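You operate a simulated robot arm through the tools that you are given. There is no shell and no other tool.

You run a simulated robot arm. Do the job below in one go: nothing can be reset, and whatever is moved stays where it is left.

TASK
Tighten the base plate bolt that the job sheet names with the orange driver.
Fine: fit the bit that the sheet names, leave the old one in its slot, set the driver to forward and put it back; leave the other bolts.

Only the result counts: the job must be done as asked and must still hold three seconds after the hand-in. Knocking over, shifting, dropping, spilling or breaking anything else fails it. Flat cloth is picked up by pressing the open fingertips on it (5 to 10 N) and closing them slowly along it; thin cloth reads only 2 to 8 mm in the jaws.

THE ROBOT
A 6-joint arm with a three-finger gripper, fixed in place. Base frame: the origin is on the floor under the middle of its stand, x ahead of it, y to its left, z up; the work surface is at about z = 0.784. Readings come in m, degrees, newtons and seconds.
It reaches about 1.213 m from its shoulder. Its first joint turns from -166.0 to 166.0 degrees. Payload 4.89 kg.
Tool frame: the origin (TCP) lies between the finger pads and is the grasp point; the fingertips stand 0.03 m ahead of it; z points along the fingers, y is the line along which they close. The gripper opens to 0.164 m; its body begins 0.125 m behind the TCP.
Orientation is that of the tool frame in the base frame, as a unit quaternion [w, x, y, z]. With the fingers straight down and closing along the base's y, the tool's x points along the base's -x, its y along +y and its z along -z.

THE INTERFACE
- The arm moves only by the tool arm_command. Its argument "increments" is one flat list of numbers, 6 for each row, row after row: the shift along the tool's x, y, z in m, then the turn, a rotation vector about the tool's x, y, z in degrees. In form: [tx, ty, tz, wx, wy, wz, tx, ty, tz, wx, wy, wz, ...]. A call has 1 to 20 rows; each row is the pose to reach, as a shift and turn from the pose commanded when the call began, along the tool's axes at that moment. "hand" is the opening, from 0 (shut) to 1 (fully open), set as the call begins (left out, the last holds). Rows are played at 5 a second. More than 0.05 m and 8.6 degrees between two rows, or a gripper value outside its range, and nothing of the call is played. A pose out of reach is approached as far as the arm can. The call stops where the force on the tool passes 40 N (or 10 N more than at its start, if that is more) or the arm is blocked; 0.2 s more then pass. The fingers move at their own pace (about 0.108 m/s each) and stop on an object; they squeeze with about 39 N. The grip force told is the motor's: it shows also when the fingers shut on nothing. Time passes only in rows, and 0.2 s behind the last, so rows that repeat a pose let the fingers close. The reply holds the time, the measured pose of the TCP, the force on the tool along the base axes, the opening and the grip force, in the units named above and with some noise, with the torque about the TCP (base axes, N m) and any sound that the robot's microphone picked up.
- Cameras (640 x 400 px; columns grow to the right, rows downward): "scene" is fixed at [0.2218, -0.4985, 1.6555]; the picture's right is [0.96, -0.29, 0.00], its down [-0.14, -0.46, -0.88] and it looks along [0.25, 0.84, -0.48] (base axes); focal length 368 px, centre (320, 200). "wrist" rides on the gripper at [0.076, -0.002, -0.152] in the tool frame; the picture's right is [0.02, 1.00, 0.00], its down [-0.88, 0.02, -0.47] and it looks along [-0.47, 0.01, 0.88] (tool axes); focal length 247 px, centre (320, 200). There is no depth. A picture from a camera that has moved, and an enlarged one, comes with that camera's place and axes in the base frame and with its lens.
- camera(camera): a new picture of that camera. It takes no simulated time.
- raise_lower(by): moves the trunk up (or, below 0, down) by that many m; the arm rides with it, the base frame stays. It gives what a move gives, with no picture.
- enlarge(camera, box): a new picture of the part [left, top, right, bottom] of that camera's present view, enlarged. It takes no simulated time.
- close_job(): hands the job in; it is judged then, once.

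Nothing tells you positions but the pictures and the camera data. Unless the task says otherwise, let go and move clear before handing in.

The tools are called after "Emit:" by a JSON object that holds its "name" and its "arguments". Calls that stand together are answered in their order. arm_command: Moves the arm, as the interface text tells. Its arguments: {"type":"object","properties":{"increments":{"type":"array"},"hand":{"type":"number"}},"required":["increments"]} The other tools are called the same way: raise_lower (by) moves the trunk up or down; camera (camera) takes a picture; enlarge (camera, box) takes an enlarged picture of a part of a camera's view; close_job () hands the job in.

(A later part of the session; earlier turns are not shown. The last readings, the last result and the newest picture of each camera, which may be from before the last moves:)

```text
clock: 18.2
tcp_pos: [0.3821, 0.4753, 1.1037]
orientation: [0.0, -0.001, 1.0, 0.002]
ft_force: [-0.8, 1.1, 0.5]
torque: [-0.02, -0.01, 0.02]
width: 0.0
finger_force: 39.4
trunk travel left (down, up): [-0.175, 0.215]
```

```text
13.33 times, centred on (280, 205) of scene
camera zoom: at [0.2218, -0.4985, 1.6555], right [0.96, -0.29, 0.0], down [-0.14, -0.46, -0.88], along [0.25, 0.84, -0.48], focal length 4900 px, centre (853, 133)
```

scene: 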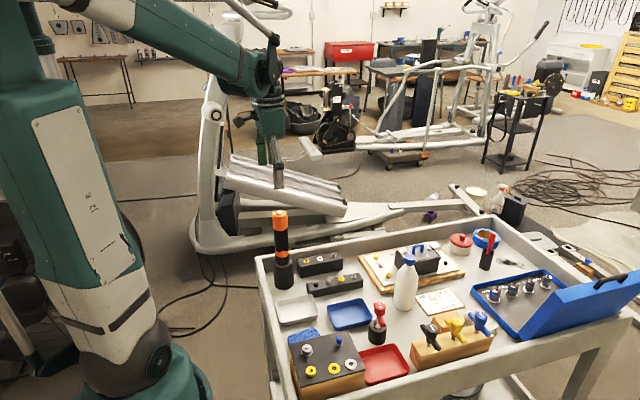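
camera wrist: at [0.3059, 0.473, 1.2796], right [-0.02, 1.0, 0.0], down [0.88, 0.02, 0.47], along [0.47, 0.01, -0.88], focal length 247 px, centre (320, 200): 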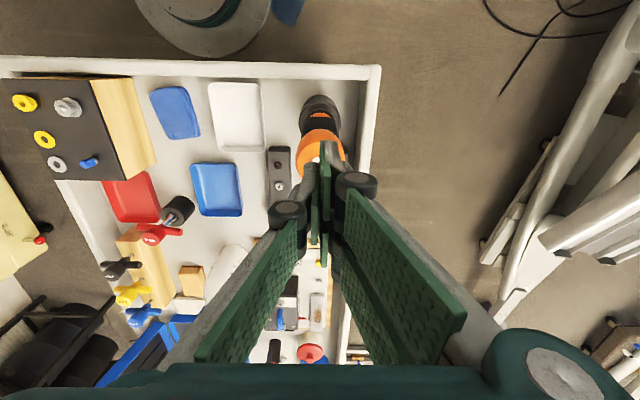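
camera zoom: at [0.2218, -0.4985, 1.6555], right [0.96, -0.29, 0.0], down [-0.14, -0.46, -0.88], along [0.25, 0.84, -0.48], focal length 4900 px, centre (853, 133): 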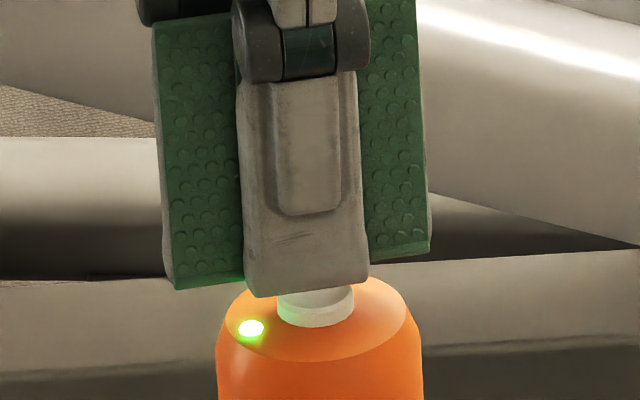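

Green stays on. Lifting clear to inspect the top from above.

Emit:
{"name": "arm_command", "arguments": {"increments": [0, 0, -0.03, 0, 0, 0, 0, 0, -0.06, 0, 0, 0, 0, 0, -0.09, 0, 0, 0, 0, 0, -0.12, 0, 0, 0, 0, 0, -0.12, 0, 0, 0, 0, 0, -0.12, 0, 0, 0, 0, 0, -0.12, 0, 0, 0], "hand": 1}}

Emit:
{"name": "camera", "arguments": {"camera": "wrist"}}

Emit:
{"name": "enlarge", "arguments": {"camera": "wrist", "box": [288, 100, 352, 180]}}

Emit:
{"name": "enlarge", "arguments": {"camera": "scene", "box": [256, 200, 304, 230]}}

```text
clock: 19.8
tcp_pos: [0.3833, 0.4737, 1.2254]
orientation: [0.001, 0.0, 1.0, 0.001]
ft_force: [0.2, 0.4, 0.4]
torque: [0.0, -0.01, 0.02]
width: 0.1642
finger_force: 0.1
trunk travel left (down, up): [-0.175, 0.215]
```

```text
taken
camera wrist: at [0.3062, 0.4725, 1.3771], right [-0.02, 1.0, 0.0], down [0.88, 0.02, 0.47], along [0.47, 0.01, -0.88], focal length 247 px, centre (320, 200)
```

wrist: 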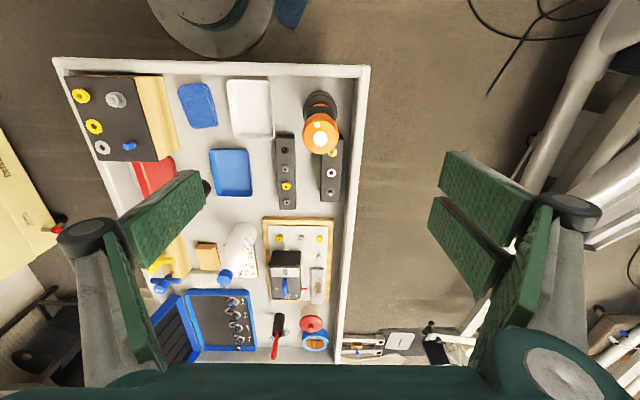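

```text
5.00 times, centred on (320, 140) of wrist
camera zoom: at [0.3062, 0.4725, 1.3771], right [-0.02, 1.0, 0.0], down [0.88, 0.02, 0.47], along [0.47, 0.01, -0.88], focal length 1235 px, centre (320, 500)
```

zoom: 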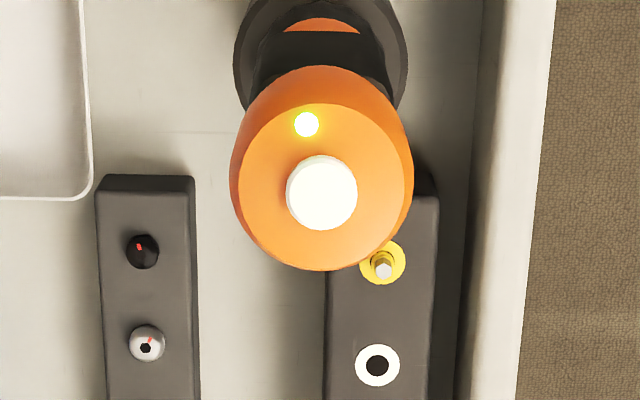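

```text
13.33 times, centred on (280, 215) of scene
camera zoom: at [0.2218, -0.4985, 1.6555], right [0.96, -0.29, 0.0], down [-0.14, -0.46, -0.88], along [0.25, 0.84, -0.48], focal length 4900 px, centre (853, 0)
```

zoom: 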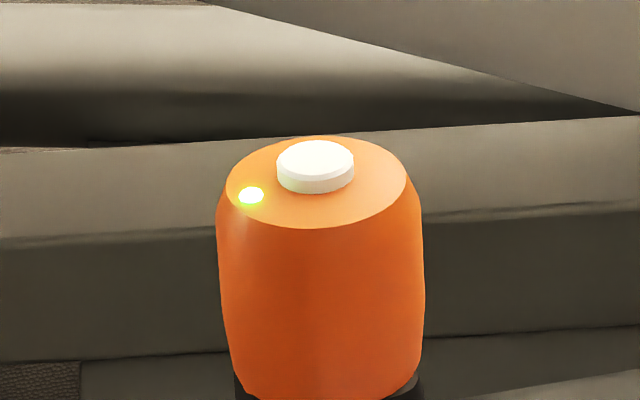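

The light is green and the driver still stands upright in its holder. I now lower the open hand around the black grip.

Emit:
{"name": "arm_command", "arguments": {"increments": [0, 0, 0.04, 0, 0, 0, 0, 0, 0.08, 0, 0, 0, 0, 0, 0.11, 0, 0, 0, 0, 0, 0.14, 0, 0, 0, 0, 0, 0.17, 0, 0, 0, 0, 0, 0.2, 0, 0, 0, 0, 0, 0.22, 0, 0, 0, 0, 0, 0.238, 0, 0, 0, 0, 0, 0.238, 0, 0, 0], "hand": 1}}

Emit:
{"name": "camera", "arguments": {"camera": "wrist"}}

Emit:
{"name": "enlarge", "arguments": {"camera": "scene", "box": [210, 170, 370, 270]}}

```text
clock: 21.8
tcp_pos: [0.3823, 0.475, 0.9862]
orientation: [0.0, 0.0, 1.0, 0.002]
ft_force: [0.4, -1.1, 1.1]
torque: [0.02, 0.03, -0.01]
width: 0.1639
finger_force: 0.1
trunk travel left (down, up): [-0.175, 0.215]
```

```text
taken
camera wrist: at [0.3057, 0.4735, 1.1376], right [-0.02, 1.0, 0.0], down [0.88, 0.02, 0.47], along [0.47, 0.01, -0.88], focal length 247 px, centre (320, 200)
```

wrist: 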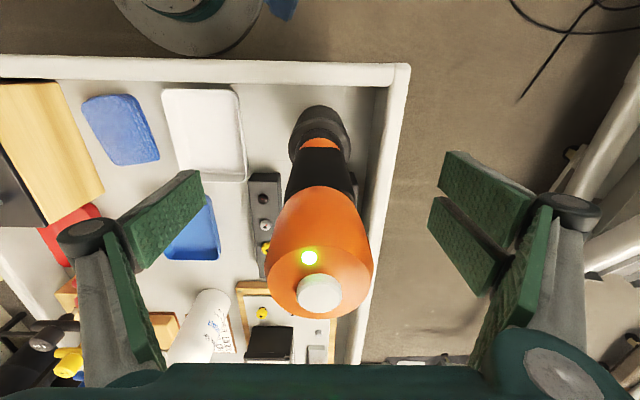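

```text
4.00 times, centred on (290, 220) of scene
camera zoom: at [0.2218, -0.4985, 1.6555], right [0.96, -0.29, 0.0], down [-0.14, -0.46, -0.88], along [0.25, 0.84, -0.48], focal length 1470 px, centre (440, 120)
```

zoom: 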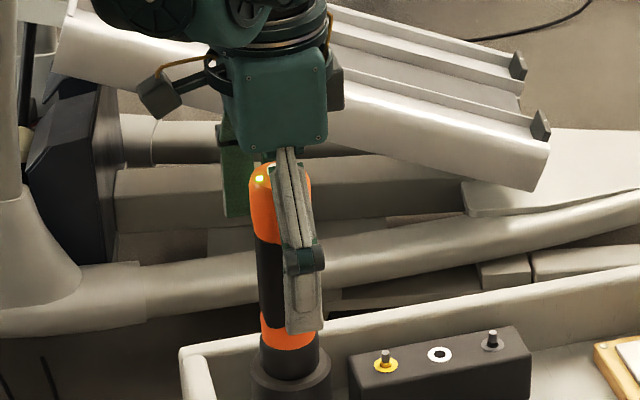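

The driver sits between the fingers. Closing the grip.

Emit:
{"name": "arm_command", "arguments": {"increments": [0, 0, 0, 0, 0, 0, 0, 0, 0, 0, 0, 0, 0, 0, 0, 0, 0, 0, 0, 0, 0, 0, 0, 0, 0, 0, 0, 0, 0, 0, 0, 0, 0, 0, 0, 0], "hand": 0}}

Emit:
{"name": "camera", "arguments": {"camera": "wrist"}}

Emit:
{"name": "enlarge", "arguments": {"camera": "scene", "box": [210, 170, 370, 270]}}

```text
clock: 23.2
tcp_pos: [0.3833, 0.4765, 0.9873]
orientation: [0.0, 0.0, 1.0, 0.0]
ft_force: [0.3, 0.0, 0.1]
torque: [-0.01, 0.0, 0.02]
width: 0.044
finger_force: 38.9
trunk travel left (down, up): [-0.175, 0.215]
```

```text
taken
camera wrist: at [0.3058, 0.4735, 1.1377], right [-0.02, 1.0, 0.0], down [0.88, 0.02, 0.47], along [0.47, 0.01, -0.88], focal length 247 px, centre (320, 200)
```

wrist: 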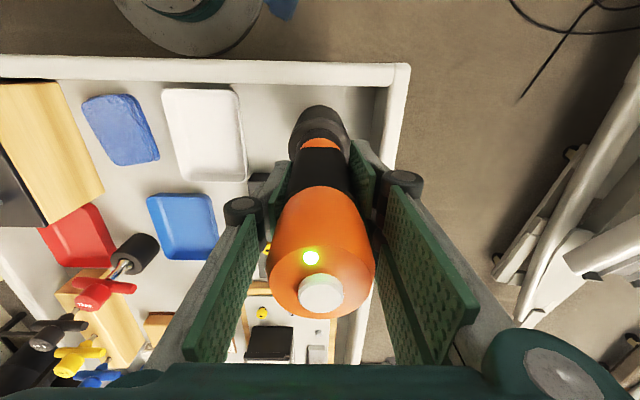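

```text
4.00 times, centred on (290, 220) of scene
camera zoom: at [0.2218, -0.4985, 1.6555], right [0.96, -0.29, 0.0], down [-0.14, -0.46, -0.88], along [0.25, 0.84, -0.48], focal length 1470 px, centre (440, 120)
```

zoom: 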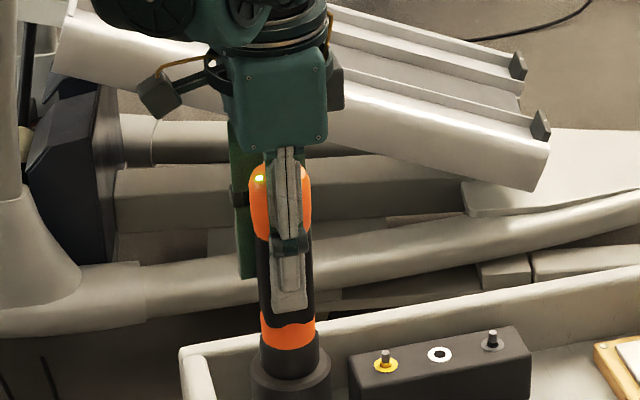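

Gripped at 44 mm. Lifting the driver straight up out of its holder.

Emit:
{"name": "arm_command", "arguments": {"increments": [0, 0, -0.01, 0, 0, 0, 0, 0, -0.025, 0, 0, 0, 0, 0, -0.045, 0, 0, 0, 0, 0, -0.065, 0, 0, 0, 0, 0, -0.085, 0, 0, 0, 0, 0, -0.105, 0, 0, 0, 0, 0, -0.125, 0, 0, 0, 0, 0, -0.145, 0, 0, 0, 0, 0, -0.16, 0, 0, 0, 0, 0, -0.16, 0, 0, 0], "hand": 0}}

Emit:
{"name": "camera", "arguments": {"camera": "wrist"}}

Emit:
{"name": "enlarge", "arguments": {"camera": "scene", "box": [210, 150, 370, 290]}}

```text
clock: 25.4
tcp_pos: [0.3821, 0.4771, 1.1464]
orientation: [0.0, 0.0, 1.0, 0.001]
ft_force: [-0.2, -0.4, -4.6]
torque: [0.05, 0.03, 0.01]
width: 0.0441
finger_force: 38.9
trunk travel left (down, up): [-0.175, 0.215]
```

```text
taken
camera wrist: at [0.3052, 0.474, 1.299], right [-0.02, 1.0, 0.0], down [0.88, 0.02, 0.47], along [0.47, 0.01, -0.88], focal length 247 px, centre (320, 200)
```

wrist: 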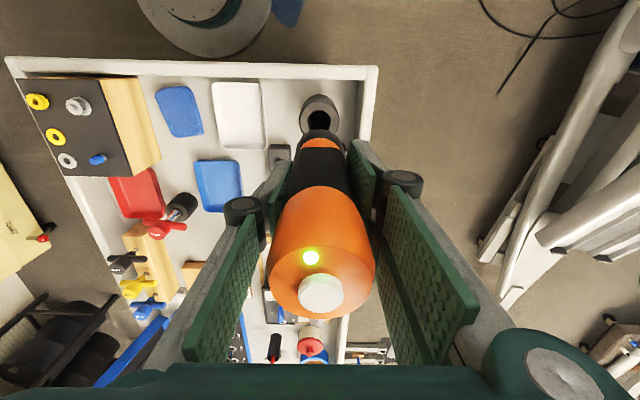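

```text
2.86 times, centred on (290, 220) of scene
camera zoom: at [0.2218, -0.4985, 1.6555], right [0.96, -0.29, 0.0], down [-0.14, -0.46, -0.88], along [0.25, 0.84, -0.48], focal length 1050 px, centre (406, 143)
```

zoom: 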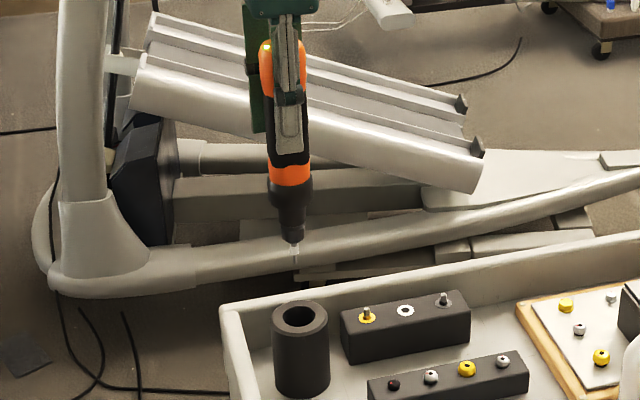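

The driver is out, about 0.47 kg, with a bit in its nose. Zooming on the nose and bit.

Emit:
{"name": "enlarge", "arguments": {"camera": "scene", "box": [262, 190, 302, 250]}}

Emit:
{"name": "enlarge", "arguments": {"camera": "scene", "box": [255, 150, 307, 215]}}

Emit:
{"name": "enlarge", "arguments": {"camera": "wrist", "box": [280, 85, 360, 165]}}

```text
6.67 times, centred on (282, 220) of scene
camera zoom: at [0.2218, -0.4985, 1.6555], right [0.96, -0.29, 0.0], down [-0.14, -0.46, -0.88], along [0.25, 0.84, -0.48], focal length 2450 px, centre (573, 67)
```

zoom: 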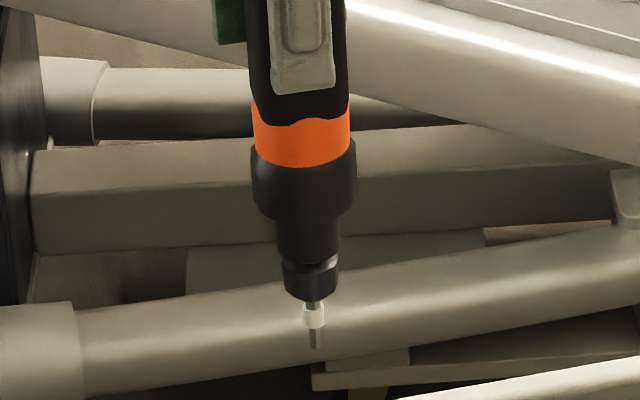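

```text
6.15 times, centred on (281, 182) of scene
camera zoom: at [0.2218, -0.4985, 1.6555], right [0.96, -0.29, 0.0], down [-0.14, -0.46, -0.88], along [0.25, 0.84, -0.48], focal length 2261 px, centre (560, 308)
```

zoom: 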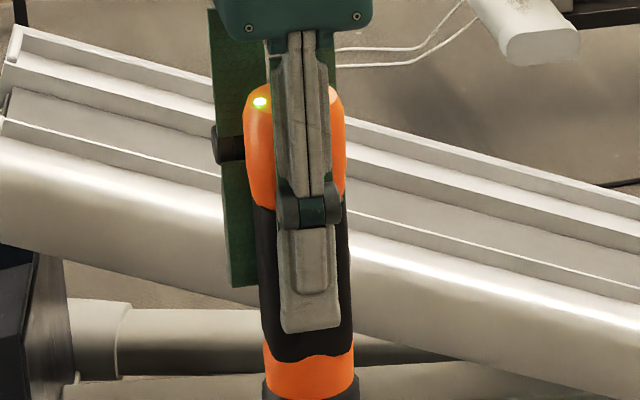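

```text
5.00 times, centred on (320, 125) of wrist
camera zoom: at [0.3052, 0.474, 1.299], right [-0.02, 1.0, 0.0], down [0.88, 0.02, 0.47], along [0.47, 0.01, -0.88], focal length 1235 px, centre (320, 575)
```

zoom: 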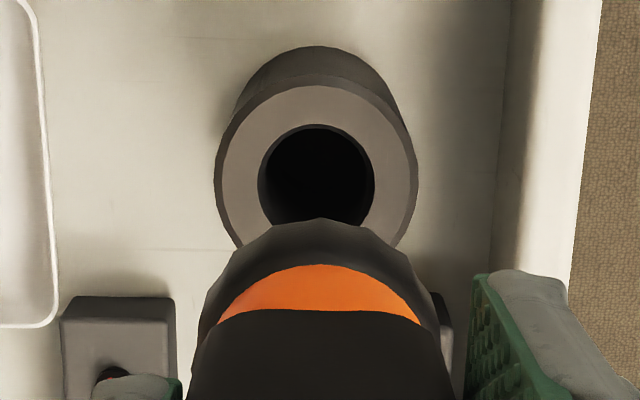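

The white-collared 5 mm bit is in the chuck, its tip about 0.183 m below the TCP. Next I carry the driver over the empty white slot at about (0.521, 0.504), staying high.

Emit:
{"name": "arm_command", "arguments": {"increments": [-0.0277, 0.0058, 0, 0, 0, 0, -0.0554, 0.0116, 0, 0, 0, 0, -0.0831, 0.0174, 0, 0, 0, 0, -0.1108, 0.0232, 0, 0, 0, 0, -0.1385, 0.029, 0, 0, 0, 0, -0.1385, 0.029, 0.02, 0, 0, 0, -0.1385, 0.029, 0.04, 0, 0, 0, -0.1385, 0.029, 0.06, 0, 0, 0, -0.1385, 0.029, 0.07, 0, 0, 0, -0.1385, 0.029, 0.07, 0, 0, 0], "hand": 0}}

Emit:
{"name": "camera", "arguments": {"camera": "wrist"}}

Emit:
{"name": "enlarge", "arguments": {"camera": "scene", "box": [288, 215, 352, 280]}}

```text
clock: 27.6
tcp_pos: [0.5206, 0.5036, 1.0764]
orientation: [0.0, 0.0, 1.0, 0.001]
ft_force: [0.2, -0.2, -5.1]
torque: [-0.07, 0.01, 0.03]
width: 0.0443
finger_force: 39.3
trunk travel left (down, up): [-0.175, 0.215]
```

```text
taken
camera wrist: at [0.4441, 0.5023, 1.228], right [-0.02, 1.0, 0.0], down [0.88, 0.02, 0.47], along [0.47, 0.01, -0.88], focal length 247 px, centre (320, 200)
```

wrist: 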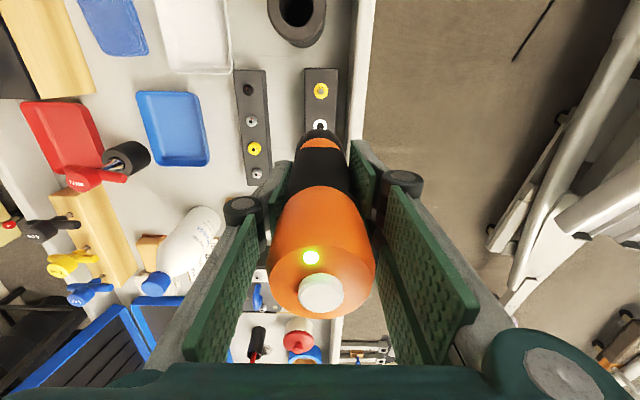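

```text
6.15 times, centred on (320, 248) of scene
camera zoom: at [0.2218, -0.4985, 1.6555], right [0.96, -0.29, 0.0], down [-0.14, -0.46, -0.88], along [0.25, 0.84, -0.48], focal length 2261 px, centre (320, -92)
```

zoom: 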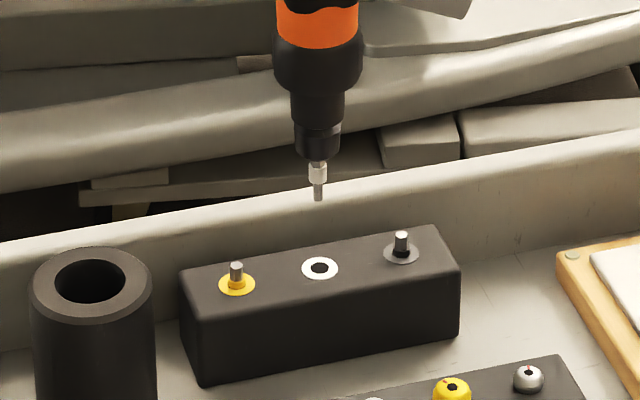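

The tip lines up with the white slot in the scene view to within a millimetre. Zooming in tighter on both cameras.

Emit:
{"name": "enlarge", "arguments": {"camera": "scene", "box": [308, 238, 332, 262]}}

Emit:
{"name": "enlarge", "arguments": {"camera": "wrist", "box": [290, 70, 350, 150]}}

```text
16.00 times, centred on (320, 250) of scene
camera zoom: at [0.2218, -0.4985, 1.6555], right [0.96, -0.29, 0.0], down [-0.14, -0.46, -0.88], along [0.25, 0.84, -0.48], focal length 5880 px, centre (320, -600)
```

zoom: 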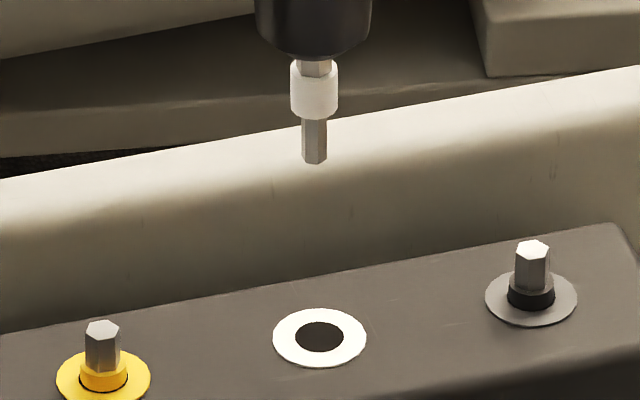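

```text
5.00 times, centred on (320, 110) of wrist
camera zoom: at [0.4441, 0.5023, 1.228], right [-0.02, 1.0, 0.0], down [0.88, 0.02, 0.47], along [0.47, 0.01, -0.88], focal length 1235 px, centre (320, 650)
```

zoom: 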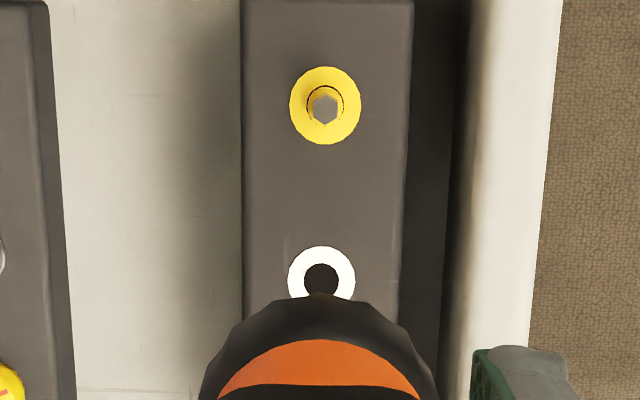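

The tip is about 1.2 mm short in x and 48 mm above the rack. I correct x and descend to just above the slot.

Emit:
{"name": "arm_command", "arguments": {"increments": [-0.0012, 0, 0.01, 0, 0, 0, -0.0012, 0, 0.02, 0, 0, 0, -0.0012, 0, 0.03, 0, 0, 0, -0.0012, 0, 0.04, 0, 0, 0, -0.0012, 0, 0.04, 0, 0, 0], "hand": 0}}

Emit:
{"name": "enlarge", "arguments": {"camera": "scene", "box": [308, 242, 332, 266]}}

Emit:
{"name": "enlarge", "arguments": {"camera": "wrist", "box": [290, 50, 350, 130]}}

```text
clock: 28.8
tcp_pos: [0.5226, 0.5032, 1.0363]
orientation: [0.001, -0.001, 1.0, 0.001]
ft_force: [0.1, 0.8, -3.3]
torque: [-0.04, 0.03, 0.01]
width: 0.0447
finger_force: 38.9
trunk travel left (down, up): [-0.175, 0.215]
```

```text
16.00 times, centred on (320, 254) of scene
camera zoom: at [0.2218, -0.4985, 1.6555], right [0.96, -0.29, 0.0], down [-0.14, -0.46, -0.88], along [0.25, 0.84, -0.48], focal length 5880 px, centre (320, -664)
```

zoom: 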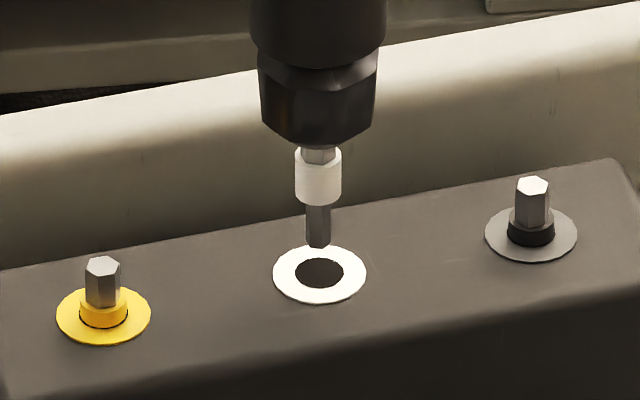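

```text
5.00 times, centred on (320, 90) of wrist
camera zoom: at [0.4447, 0.5013, 1.188], right [-0.02, 1.0, 0.0], down [0.88, 0.02, 0.47], along [0.47, 0.01, -0.88], focal length 1235 px, centre (320, 750)
```

zoom: 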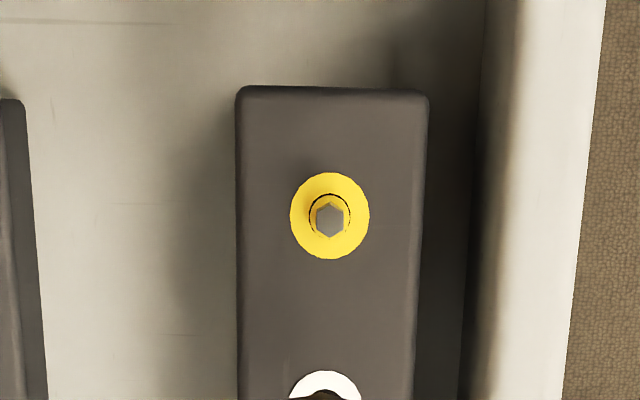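

The tip is about 8 mm above the slot and lined up to about half a millimetre. Descending gently so the tip enters.

Emit:
{"name": "arm_command", "arguments": {"increments": [-0.0004, 0.0005, 0.004, 0, 0, 0, -0.0004, 0.0005, 0.008, 0, 0, 0, -0.0004, 0.0005, 0.011, 0, 0, 0, -0.0004, 0.0005, 0.014, 0, 0, 0, -0.0004, 0.0005, 0.014, 0, 0, 0], "hand": 0}}

Emit:
{"name": "enlarge", "arguments": {"camera": "scene", "box": [308, 242, 332, 266]}}

```text
clock: 30.0
tcp_pos: [0.5235, 0.5042, 1.0218]
orientation: [0.001, 0.0, 1.0, 0.001]
ft_force: [-0.7, 0.4, -5.2]
torque: [0.02, 0.04, 0.0]
width: 0.0444
finger_force: 38.9
trunk travel left (down, up): [-0.175, 0.215]
```

```text
16.00 times, centred on (320, 254) of scene
camera zoom: at [0.2218, -0.4985, 1.6555], right [0.96, -0.29, 0.0], down [-0.14, -0.46, -0.88], along [0.25, 0.84, -0.48], focal length 5880 px, centre (320, -664)
```

zoom: 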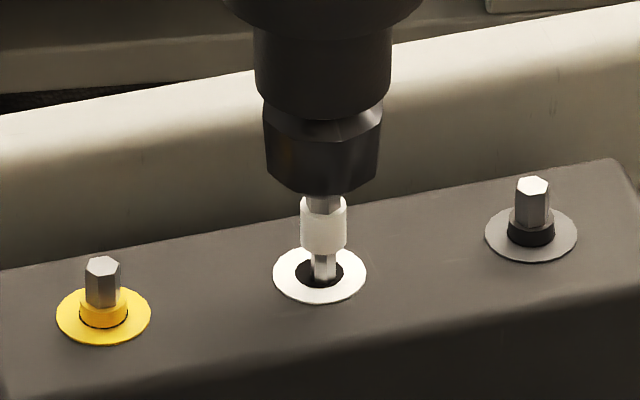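

The tip is in the hole but now about 1 mm too far in +x. Correcting, then looking closer.

Emit:
{"name": "arm_command", "arguments": {"increments": [0.001, 0, 0, 0, 0, 0, 0.001, 0, 0, 0, 0, 0], "hand": 0}}

Emit:
{"name": "enlarge", "arguments": {"camera": "scene", "box": [314, 250, 326, 262]}}

Emit:
{"name": "enlarge", "arguments": {"camera": "wrist", "box": [280, 60, 360, 140]}}

```text
clock: 30.6
tcp_pos: [0.5222, 0.5047, 1.0224]
orientation: [0.0, 0.0, 1.0, 0.001]
ft_force: [0.3, -0.7, -3.7]
torque: [0.0, 0.02, 0.04]
width: 0.0442
finger_force: 38.9
trunk travel left (down, up): [-0.175, 0.215]
```

```text
16.00 times, centred on (320, 256) of scene
camera zoom: at [0.2218, -0.4985, 1.6555], right [0.96, -0.29, 0.0], down [-0.14, -0.46, -0.88], along [0.25, 0.84, -0.48], focal length 5880 px, centre (320, -696)
```

zoom: 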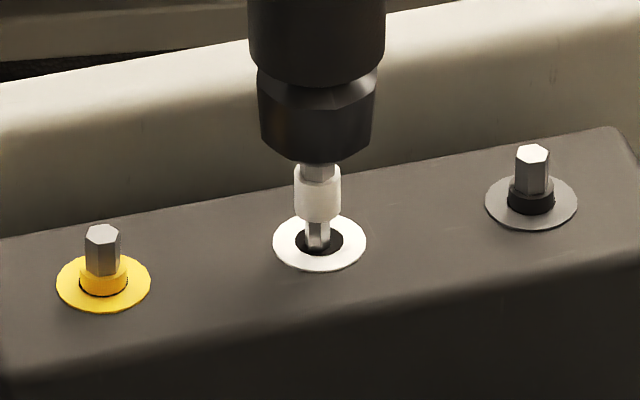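

```text
5.00 times, centred on (320, 100) of wrist
camera zoom: at [0.4447, 0.5022, 1.1738], right [-0.02, 1.0, 0.0], down [0.88, 0.02, 0.47], along [0.47, 0.01, -0.88], focal length 1235 px, centre (320, 700)
```

zoom: 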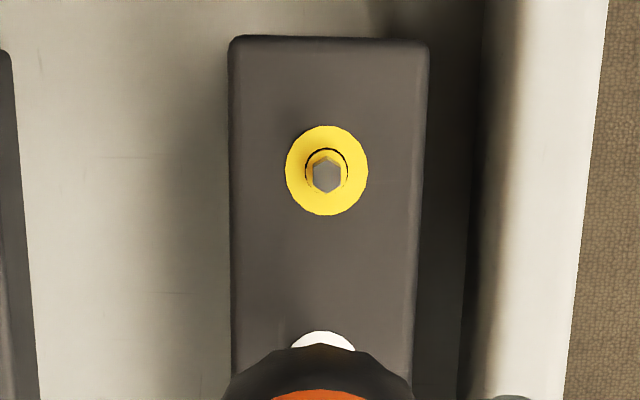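

Within 0.5 mm now. Lowering a further 4 mm so the collar is just above the slot.

Emit:
{"name": "arm_command", "arguments": {"increments": [-0.0003, 0, 0.002, 0, 0, 0, -0.0003, 0, 0.004, 0, 0, 0, -0.0003, 0, 0.004, 0, 0, 0], "hand": 0}}

Emit:
{"name": "enlarge", "arguments": {"camera": "scene", "box": [308, 246, 332, 262]}}

```text
clock: 31.4
tcp_pos: [0.5214, 0.505, 1.0194]
orientation: [0.0, 0.0, 1.0, 0.001]
ft_force: [0.0, 0.3, -6.3]
torque: [0.0, 0.03, -0.02]
width: 0.0441
finger_force: 39.0
trunk travel left (down, up): [-0.175, 0.215]
```

```text
16.00 times, centred on (320, 254) of scene
camera zoom: at [0.2218, -0.4985, 1.6555], right [0.96, -0.29, 0.0], down [-0.14, -0.46, -0.88], along [0.25, 0.84, -0.48], focal length 5880 px, centre (320, -664)
```

zoom: 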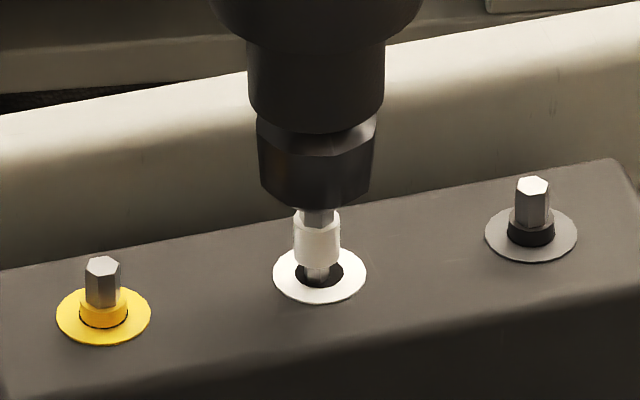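

I want a better y reading, so I look at the nose outline and ring again in the wrist view.

Emit:
{"name": "enlarge", "arguments": {"camera": "wrist", "box": [300, 112, 340, 137]}}

Emit:
{"name": "enlarge", "arguments": {"camera": "wrist", "box": [260, 120, 380, 195]}}

Emit:
{"name": "enlarge", "arguments": {"camera": "wrist", "box": [240, 180, 400, 330]}}

```text
16.00 times, centred on (320, 124) of wrist
camera zoom: at [0.4446, 0.5025, 1.1697], right [-0.02, 1.0, 0.0], down [0.88, 0.02, 0.47], along [0.47, 0.01, -0.88], focal length 3952 px, centre (320, 1408)
```

zoom: 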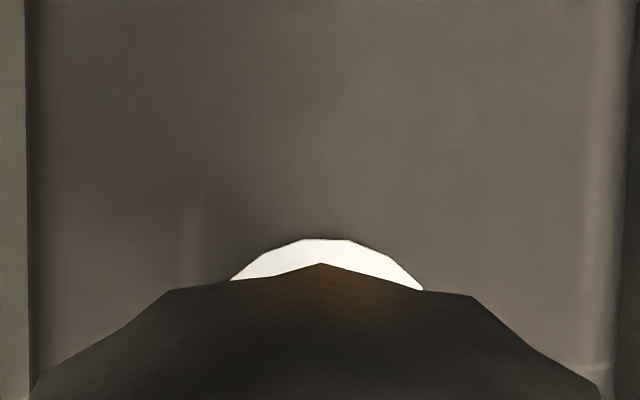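

```text
5.33 times, centred on (320, 158) of wrist
camera zoom: at [0.4446, 0.5025, 1.1697], right [-0.02, 1.0, 0.0], down [0.88, 0.02, 0.47], along [0.47, 0.01, -0.88], focal length 1317 px, centre (320, 427)
```

zoom: 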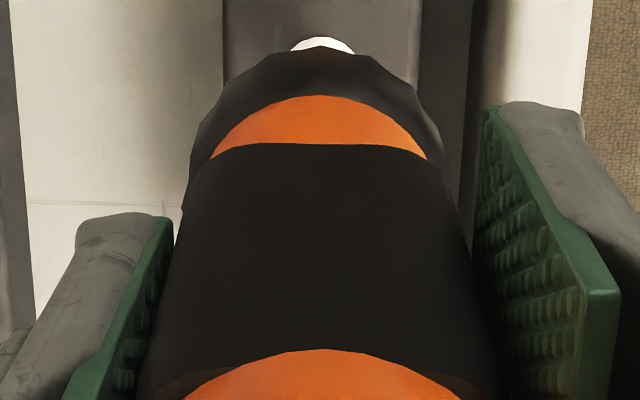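

```text
2.67 times, centred on (320, 255) of wrist
camera zoom: at [0.4446, 0.5025, 1.1697], right [-0.02, 1.0, 0.0], down [0.88, 0.02, 0.47], along [0.47, 0.01, -0.88], focal length 659 px, centre (320, 53)
```

zoom: 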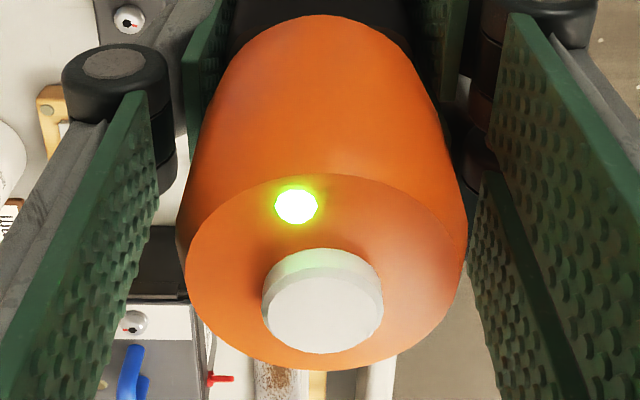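

Alignment is within about 0.7 mm. Small correction and further down, watching the force.

Emit:
{"name": "arm_command", "arguments": {"increments": [-0.0006, 0.0003, 0.001, 0, 0, 0, -0.0006, 0.0003, 0.003, 0, 0, 0, -0.0006, 0.0003, 0.005, 0, 0, 0, -0.0006, 0.0003, 0.005, 0, 0, 0], "hand": 0}}

Emit:
{"name": "enlarge", "arguments": {"camera": "scene", "box": [308, 246, 332, 262]}}

```text
clock: 32.4
tcp_pos: [0.5215, 0.5049, 1.0134]
orientation: [0.001, 0.0, 1.0, 0.001]
ft_force: [-0.2, -0.1, -4.9]
torque: [-0.02, -0.01, 0.03]
width: 0.0444
finger_force: 39.0
trunk travel left (down, up): [-0.175, 0.215]
```

```text
16.00 times, centred on (320, 254) of scene
camera zoom: at [0.2218, -0.4985, 1.6555], right [0.96, -0.29, 0.0], down [-0.14, -0.46, -0.88], along [0.25, 0.84, -0.48], focal length 5880 px, centre (320, -664)
```

zoom: 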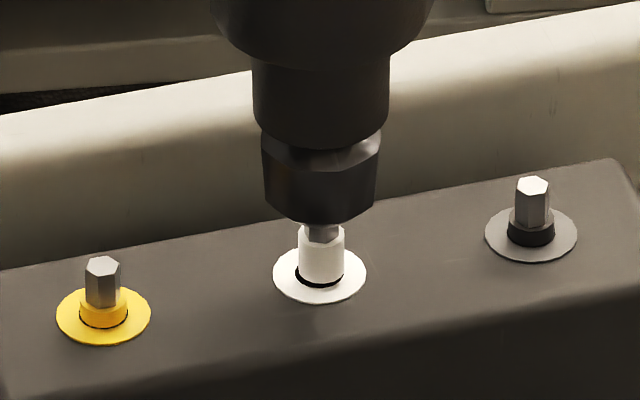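

The collar is right at the hole and nearly concentric. Pushing it in slowly.

Emit:
{"name": "arm_command", "arguments": {"increments": [0.0004, 0, 0.001, 0, 0, 0, 0.0004, 0, 0.002, 0, 0, 0, 0.0004, 0, 0.003, 0, 0, 0, 0.0004, 0, 0.004, 0, 0, 0], "hand": 0}}

Emit:
{"name": "enlarge", "arguments": {"camera": "scene", "box": [308, 246, 332, 262]}}

```text
clock: 33.4
tcp_pos: [0.5222, 0.5057, 1.0104]
orientation: [0.0, -0.001, 1.0, 0.0]
ft_force: [0.5, 0.1, -4.7]
torque: [-0.02, 0.02, 0.02]
width: 0.0442
finger_force: 38.4
trunk travel left (down, up): [-0.175, 0.215]
```

```text
16.00 times, centred on (320, 254) of scene
camera zoom: at [0.2218, -0.4985, 1.6555], right [0.96, -0.29, 0.0], down [-0.14, -0.46, -0.88], along [0.25, 0.84, -0.48], focal length 5880 px, centre (320, -664)
```

zoom: 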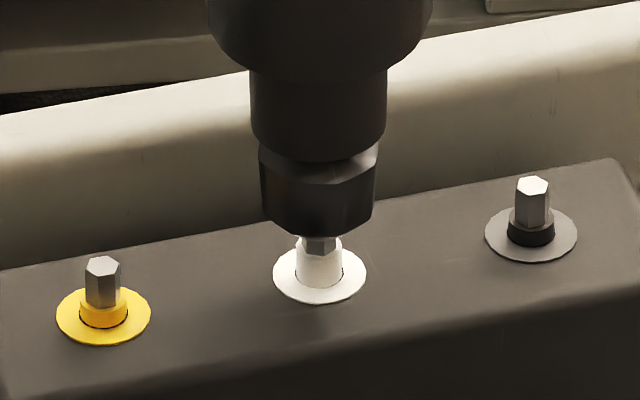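

Collar is going in with no resistance. Continuing.

Emit:
{"name": "arm_command", "arguments": {"increments": [0, 0, 0.001, 0, 0, 0, 0, 0, 0.002, 0, 0, 0, 0, 0, 0.003, 0, 0, 0], "hand": 0}}

Emit:
{"name": "enlarge", "arguments": {"camera": "scene", "box": [308, 246, 332, 262]}}

```text
clock: 34.2
tcp_pos: [0.5215, 0.5045, 1.0067]
orientation: [0.0, 0.0, 1.0, 0.0]
ft_force: [-0.7, 0.0, -4.3]
torque: [-0.04, -0.01, -0.01]
width: 0.0441
finger_force: 38.4
trunk travel left (down, up): [-0.175, 0.215]
```

```text
16.00 times, centred on (320, 254) of scene
camera zoom: at [0.2218, -0.4985, 1.6555], right [0.96, -0.29, 0.0], down [-0.14, -0.46, -0.88], along [0.25, 0.84, -0.48], focal length 5880 px, centre (320, -664)
```

zoom: 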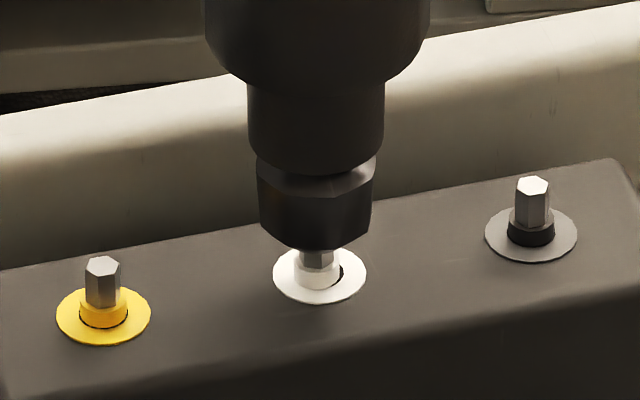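

Emit:
{"name": "arm_command", "arguments": {"increments": [-0.0006, 0, 0.001, 0, 0, 0, -0.0006, 0, 0.002, 0, 0, 0, -0.0006, 0, 0.002, 0, 0, 0], "hand": 0}}

Emit:
{"name": "enlarge", "arguments": {"camera": "scene", "box": [308, 246, 332, 262]}}

```text
clock: 35.0
tcp_pos: [0.5235, 0.5052, 1.0042]
orientation: [0.0, 0.0, 1.0, 0.001]
ft_force: [-0.1, 1.3, -4.8]
torque: [0.0, 0.04, -0.02]
width: 0.0439
finger_force: 39.1
trunk travel left (down, up): [-0.175, 0.215]
```

```text
16.00 times, centred on (320, 254) of scene
camera zoom: at [0.2218, -0.4985, 1.6555], right [0.96, -0.29, 0.0], down [-0.14, -0.46, -0.88], along [0.25, 0.84, -0.48], focal length 5880 px, centre (320, -664)
```

zoom: 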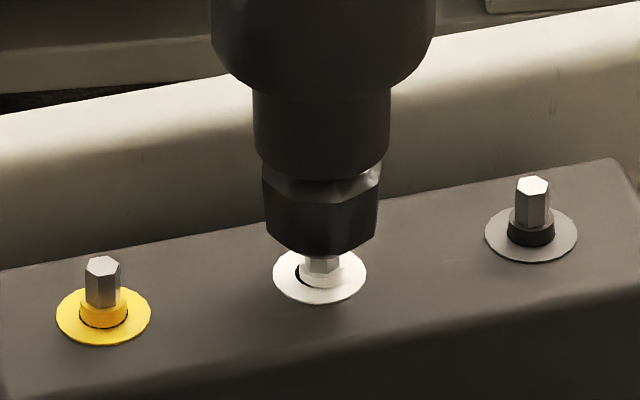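

Emit:
{"name": "arm_command", "arguments": {"increments": [0.0005, 0, 0.001, 0, 0, 0, 0.0005, 0, 0.002, 0, 0, 0], "hand": 0}}

Emit:
{"name": "enlarge", "arguments": {"camera": "scene", "box": [308, 246, 332, 262]}}

```text
clock: 35.6
tcp_pos: [0.5223, 0.5051, 1.0035]
orientation: [0.0, 0.0, 1.0, 0.001]
ft_force: [-0.1, -0.1, -5.1]
torque: [0.0, -0.01, 0.03]
width: 0.0443
finger_force: 39.2
trunk travel left (down, up): [-0.175, 0.215]
```

```text
16.00 times, centred on (320, 254) of scene
camera zoom: at [0.2218, -0.4985, 1.6555], right [0.96, -0.29, 0.0], down [-0.14, -0.46, -0.88], along [0.25, 0.84, -0.48], focal length 5880 px, centre (320, -664)
```

zoom: 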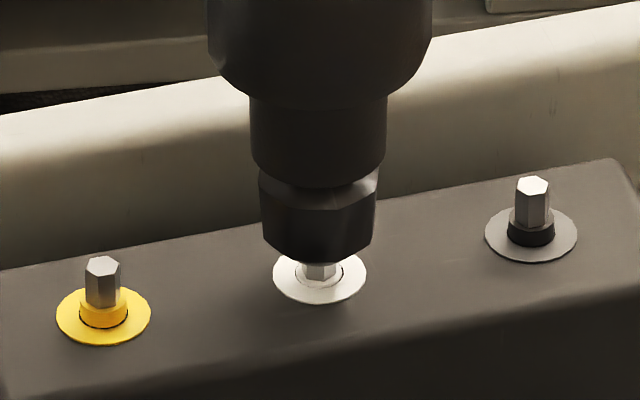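

Emit:
{"name": "arm_command", "arguments": {"increments": [0, 0, 0.001, 0, 0, 0, 0, 0, 0.002, 0, 0, 0], "hand": 0}}

Emit:
{"name": "enlarge", "arguments": {"camera": "scene", "box": [308, 246, 332, 262]}}

```text
clock: 36.2
tcp_pos: [0.5209, 0.5036, 1.0005]
orientation: [0.0, 0.0, 1.0, 0.001]
ft_force: [0.4, 0.6, -5.0]
torque: [0.03, -0.02, 0.03]
width: 0.0441
finger_force: 39.2
trunk travel left (down, up): [-0.175, 0.215]
```

```text
16.00 times, centred on (320, 254) of scene
camera zoom: at [0.2218, -0.4985, 1.6555], right [0.96, -0.29, 0.0], down [-0.14, -0.46, -0.88], along [0.25, 0.84, -0.48], focal length 5880 px, centre (320, -664)
```

zoom: 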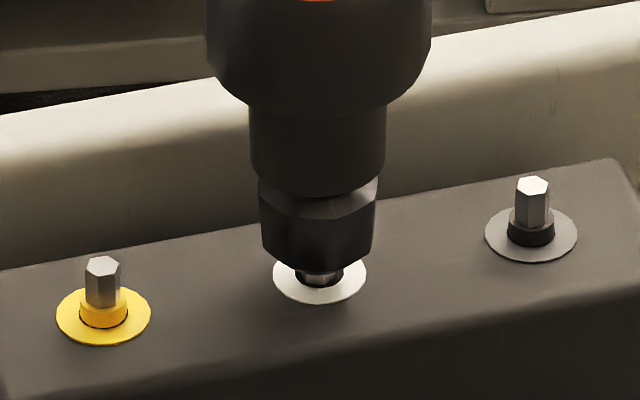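

The collar has sunk into the hole and nothing resists yet. Continuing in 1 mm steps, watching force and sound.

Emit:
{"name": "arm_command", "arguments": {"increments": [0, 0, 0.001, 0, 0, 0, 0, 0, 0.002, 0, 0, 0], "hand": 0}}

Emit:
{"name": "enlarge", "arguments": {"camera": "scene", "box": [308, 246, 332, 262]}}

```text
clock: 36.8
tcp_pos: [0.5226, 0.505, 0.9997]
orientation: [0.0, 0.0, 1.0, 0.001]
ft_force: [0.1, 0.2, -5.5]
torque: [-0.01, 0.04, 0.0]
width: 0.0441
finger_force: 39.1
trunk travel left (down, up): [-0.175, 0.215]
```

```text
16.00 times, centred on (320, 254) of scene
camera zoom: at [0.2218, -0.4985, 1.6555], right [0.96, -0.29, 0.0], down [-0.14, -0.46, -0.88], along [0.25, 0.84, -0.48], focal length 5880 px, centre (320, -664)
```

zoom: 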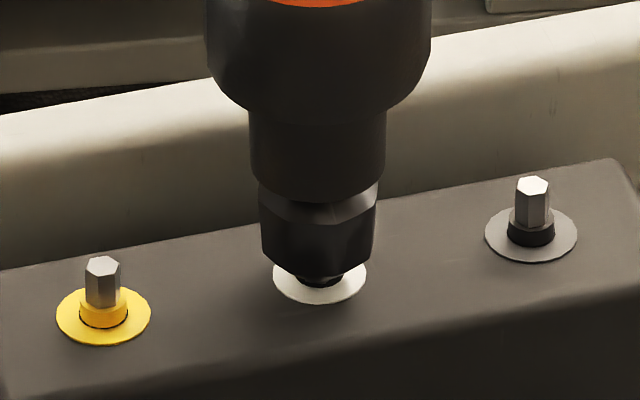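

Emit:
{"name": "arm_command", "arguments": {"increments": [0, 0, 0.001, 0, 0, 0, 0, 0, 0.002, 0, 0, 0], "hand": 0}}

Emit:
{"name": "enlarge", "arguments": {"camera": "scene", "box": [308, 246, 332, 262]}}

```text
clock: 37.4
tcp_pos: [0.5225, 0.505, 0.9967]
orientation: [0.0, 0.0, 1.0, 0.001]
ft_force: [0.4, 1.3, -4.3]
torque: [0.01, -0.01, 0.04]
width: 0.044
finger_force: 39.4
trunk travel left (down, up): [-0.175, 0.215]
```

```text
16.00 times, centred on (320, 254) of scene
camera zoom: at [0.2218, -0.4985, 1.6555], right [0.96, -0.29, 0.0], down [-0.14, -0.46, -0.88], along [0.25, 0.84, -0.48], focal length 5880 px, centre (320, -664)
```

zoom: 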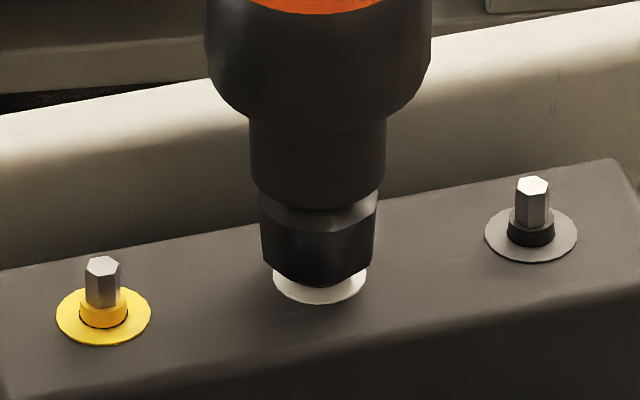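

Emit:
{"name": "arm_command", "arguments": {"increments": [0, 0, 0.001, 0, 0, 0, 0, 0, 0.002, 0, 0, 0], "hand": 0}}

Emit:
{"name": "enlarge", "arguments": {"camera": "scene", "box": [308, 246, 332, 262]}}

```text
clock: 38.0
tcp_pos: [0.5229, 0.5053, 0.9955]
orientation: [0.0, 0.001, 1.0, 0.001]
ft_force: [0.1, -0.3, -5.4]
torque: [0.0, -0.01, -0.01]
width: 0.044
finger_force: 39.1
trunk travel left (down, up): [-0.175, 0.215]
```

```text
16.00 times, centred on (320, 254) of scene
camera zoom: at [0.2218, -0.4985, 1.6555], right [0.96, -0.29, 0.0], down [-0.14, -0.46, -0.88], along [0.25, 0.84, -0.48], focal length 5880 px, centre (320, -664)
```

zoom: 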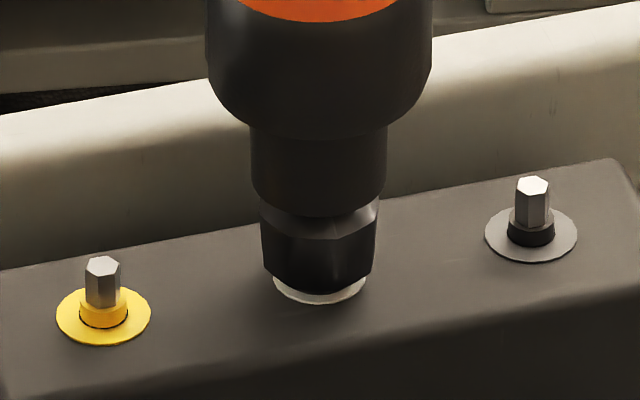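

Emit:
{"name": "arm_command", "arguments": {"increments": [0, 0, 0.001, 0, 0, 0, 0, 0, 0.002, 0, 0, 0], "hand": 0}}

Emit:
{"name": "enlarge", "arguments": {"camera": "scene", "box": [308, 246, 332, 262]}}

```text
clock: 38.6
tcp_pos: [0.5233, 0.5045, 0.9925]
orientation: [0.0, 0.0, 1.0, 0.001]
ft_force: [-3.1, -0.7, -0.7]
torque: [0.08, 0.47, 0.0]
width: 0.0443
finger_force: 39.7
trunk travel left (down, up): [-0.175, 0.215]
```

```text
16.00 times, centred on (320, 254) of scene
camera zoom: at [0.2218, -0.4985, 1.6555], right [0.96, -0.29, 0.0], down [-0.14, -0.46, -0.88], along [0.25, 0.84, -0.48], focal length 5880 px, centre (320, -664)
```

zoom: 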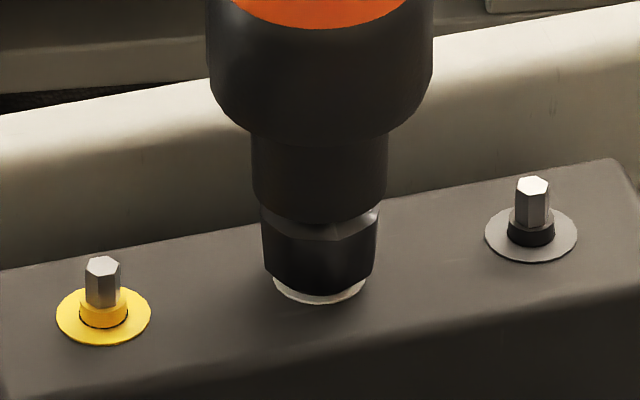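

The chuck sleeve has met the rack and starts to slide back — a push-to-release chuck. Pressing on in small steps for the release.

Emit:
{"name": "arm_command", "arguments": {"increments": [0.0003, 0, 0.001, 0, 0, 0, 0.0003, 0, 0.002, 0, 0, 0], "hand": 0}}

Emit:
{"name": "enlarge", "arguments": {"camera": "scene", "box": [308, 246, 332, 262]}}

```text
clock: 39.2
tcp_pos: [0.5214, 0.5052, 0.9925]
orientation: [0.0, -0.001, 1.0, 0.001]
ft_force: [2.4, -1.1, 2.3]
torque: [-0.16, -0.53, -0.02]
width: 0.044
finger_force: 39.4
trunk travel left (down, up): [-0.175, 0.215]
```

```text
16.00 times, centred on (320, 254) of scene
camera zoom: at [0.2218, -0.4985, 1.6555], right [0.96, -0.29, 0.0], down [-0.14, -0.46, -0.88], along [0.25, 0.84, -0.48], focal length 5880 px, centre (320, -664)
```

zoom: 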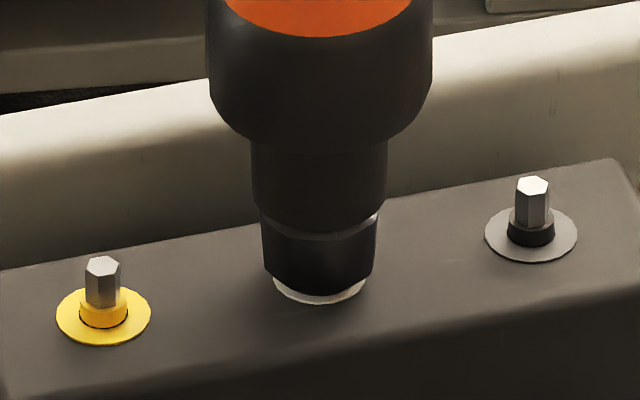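

Emit:
{"name": "arm_command", "arguments": {"increments": [0, 0, 0.001, 0, 0, 0, 0, 0, 0.002, 0, 0, 0], "hand": 0}}

Emit:
{"name": "enlarge", "arguments": {"camera": "scene", "box": [308, 246, 332, 262]}}

```text
clock: 39.8
tcp_pos: [0.5208, 0.5058, 0.9888]
orientation: [0.0, 0.0, 1.0, 0.001]
ft_force: [3.6, 2.7, 4.0]
torque: [0.39, -0.49, -0.02]
width: 0.0441
finger_force: 38.6
trunk travel left (down, up): [-0.175, 0.215]
```

```text
16.00 times, centred on (320, 254) of scene
camera zoom: at [0.2218, -0.4985, 1.6555], right [0.96, -0.29, 0.0], down [-0.14, -0.46, -0.88], along [0.25, 0.84, -0.48], focal length 5880 px, centre (320, -664)
```

zoom: 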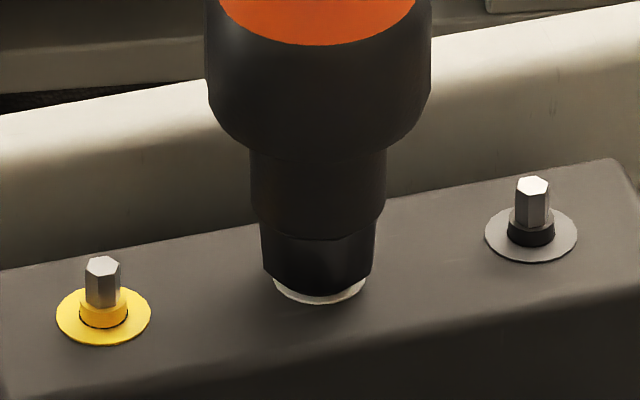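

Emit:
{"name": "arm_command", "arguments": {"increments": [-0.0004, 0, 0.001, 0, 0, 0, -0.0004, 0, 0.002, 0, 0, 0], "hand": 0}}

Emit:
{"name": "enlarge", "arguments": {"camera": "scene", "box": [308, 246, 332, 262]}}

```text
clock: 40.4
tcp_pos: [0.5218, 0.5046, 0.9873]
orientation: [0.0, 0.0, 1.0, 0.001]
ft_force: [0.9, 2.8, 5.7]
torque: [0.57, -0.09, -0.01]
width: 0.0439
finger_force: 38.6
trunk travel left (down, up): [-0.175, 0.215]
```

```text
16.00 times, centred on (320, 254) of scene
camera zoom: at [0.2218, -0.4985, 1.6555], right [0.96, -0.29, 0.0], down [-0.14, -0.46, -0.88], along [0.25, 0.84, -0.48], focal length 5880 px, centre (320, -664)
```

zoom: 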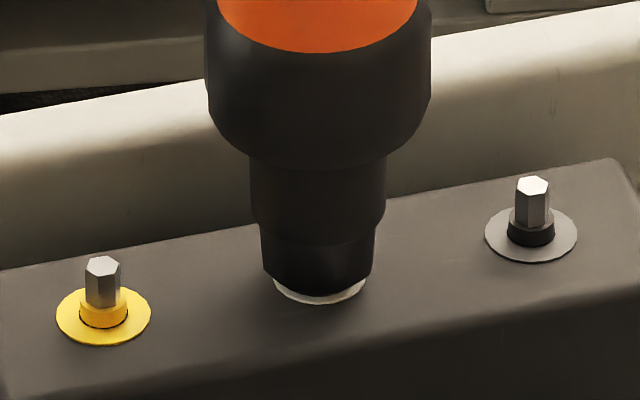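

Emit:
{"name": "arm_command", "arguments": {"increments": [0, 0.0004, 0.001, 0, 0, 0, 0, 0.0004, 0.002, 0, 0, 0], "hand": 0}}

Emit:
{"name": "enlarge", "arguments": {"camera": "scene", "box": [308, 246, 332, 262]}}

```text
clock: 41.0
tcp_pos: [0.5224, 0.5052, 0.9854]
orientation: [0.001, 0.0, 1.0, 0.0]
ft_force: [-2.5, -1.7, 8.0]
torque: [-0.15, 0.32, 0.0]
width: 0.0439
finger_force: 38.9
trunk travel left (down, up): [-0.175, 0.215]
```

```text
16.00 times, centred on (320, 254) of scene
camera zoom: at [0.2218, -0.4985, 1.6555], right [0.96, -0.29, 0.0], down [-0.14, -0.46, -0.88], along [0.25, 0.84, -0.48], focal length 5880 px, centre (320, -664)
```

zoom: 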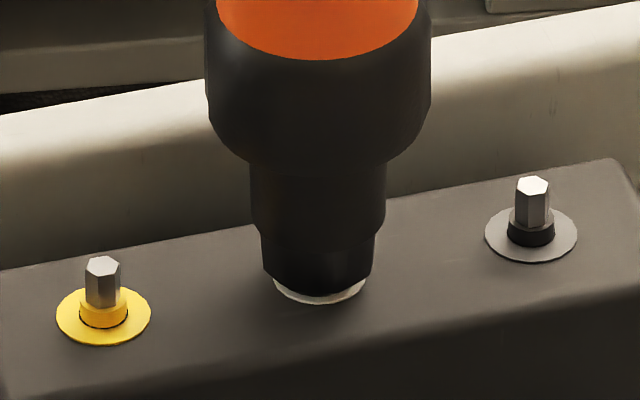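

Emit:
{"name": "arm_command", "arguments": {"increments": [0, -0.0002, 0.001, 0, 0, 0, 0, -0.0002, 0.002, 0, 0, 0], "hand": 0}}

Emit:
{"name": "enlarge", "arguments": {"camera": "scene", "box": [308, 246, 332, 262]}}

```text
clock: 41.6
tcp_pos: [0.5215, 0.5054, 0.985]
orientation: [0.001, -0.001, 1.0, 0.002]
ft_force: [0.4, 0.1, 26.3]
torque: [0.09, -0.11, -0.02]
width: 0.0441
finger_force: 38.9
trunk travel left (down, up): [-0.175, 0.215]
```

```text
16.00 times, centred on (320, 254) of scene
camera zoom: at [0.2218, -0.4985, 1.6555], right [0.96, -0.29, 0.0], down [-0.14, -0.46, -0.88], along [0.25, 0.84, -0.48], focal length 5880 px, centre (320, -664)
```

zoom: 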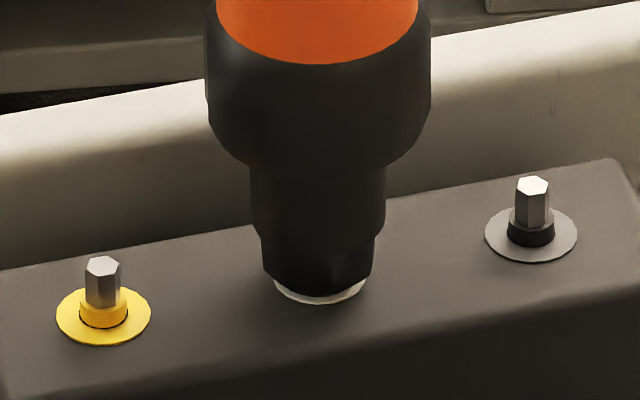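

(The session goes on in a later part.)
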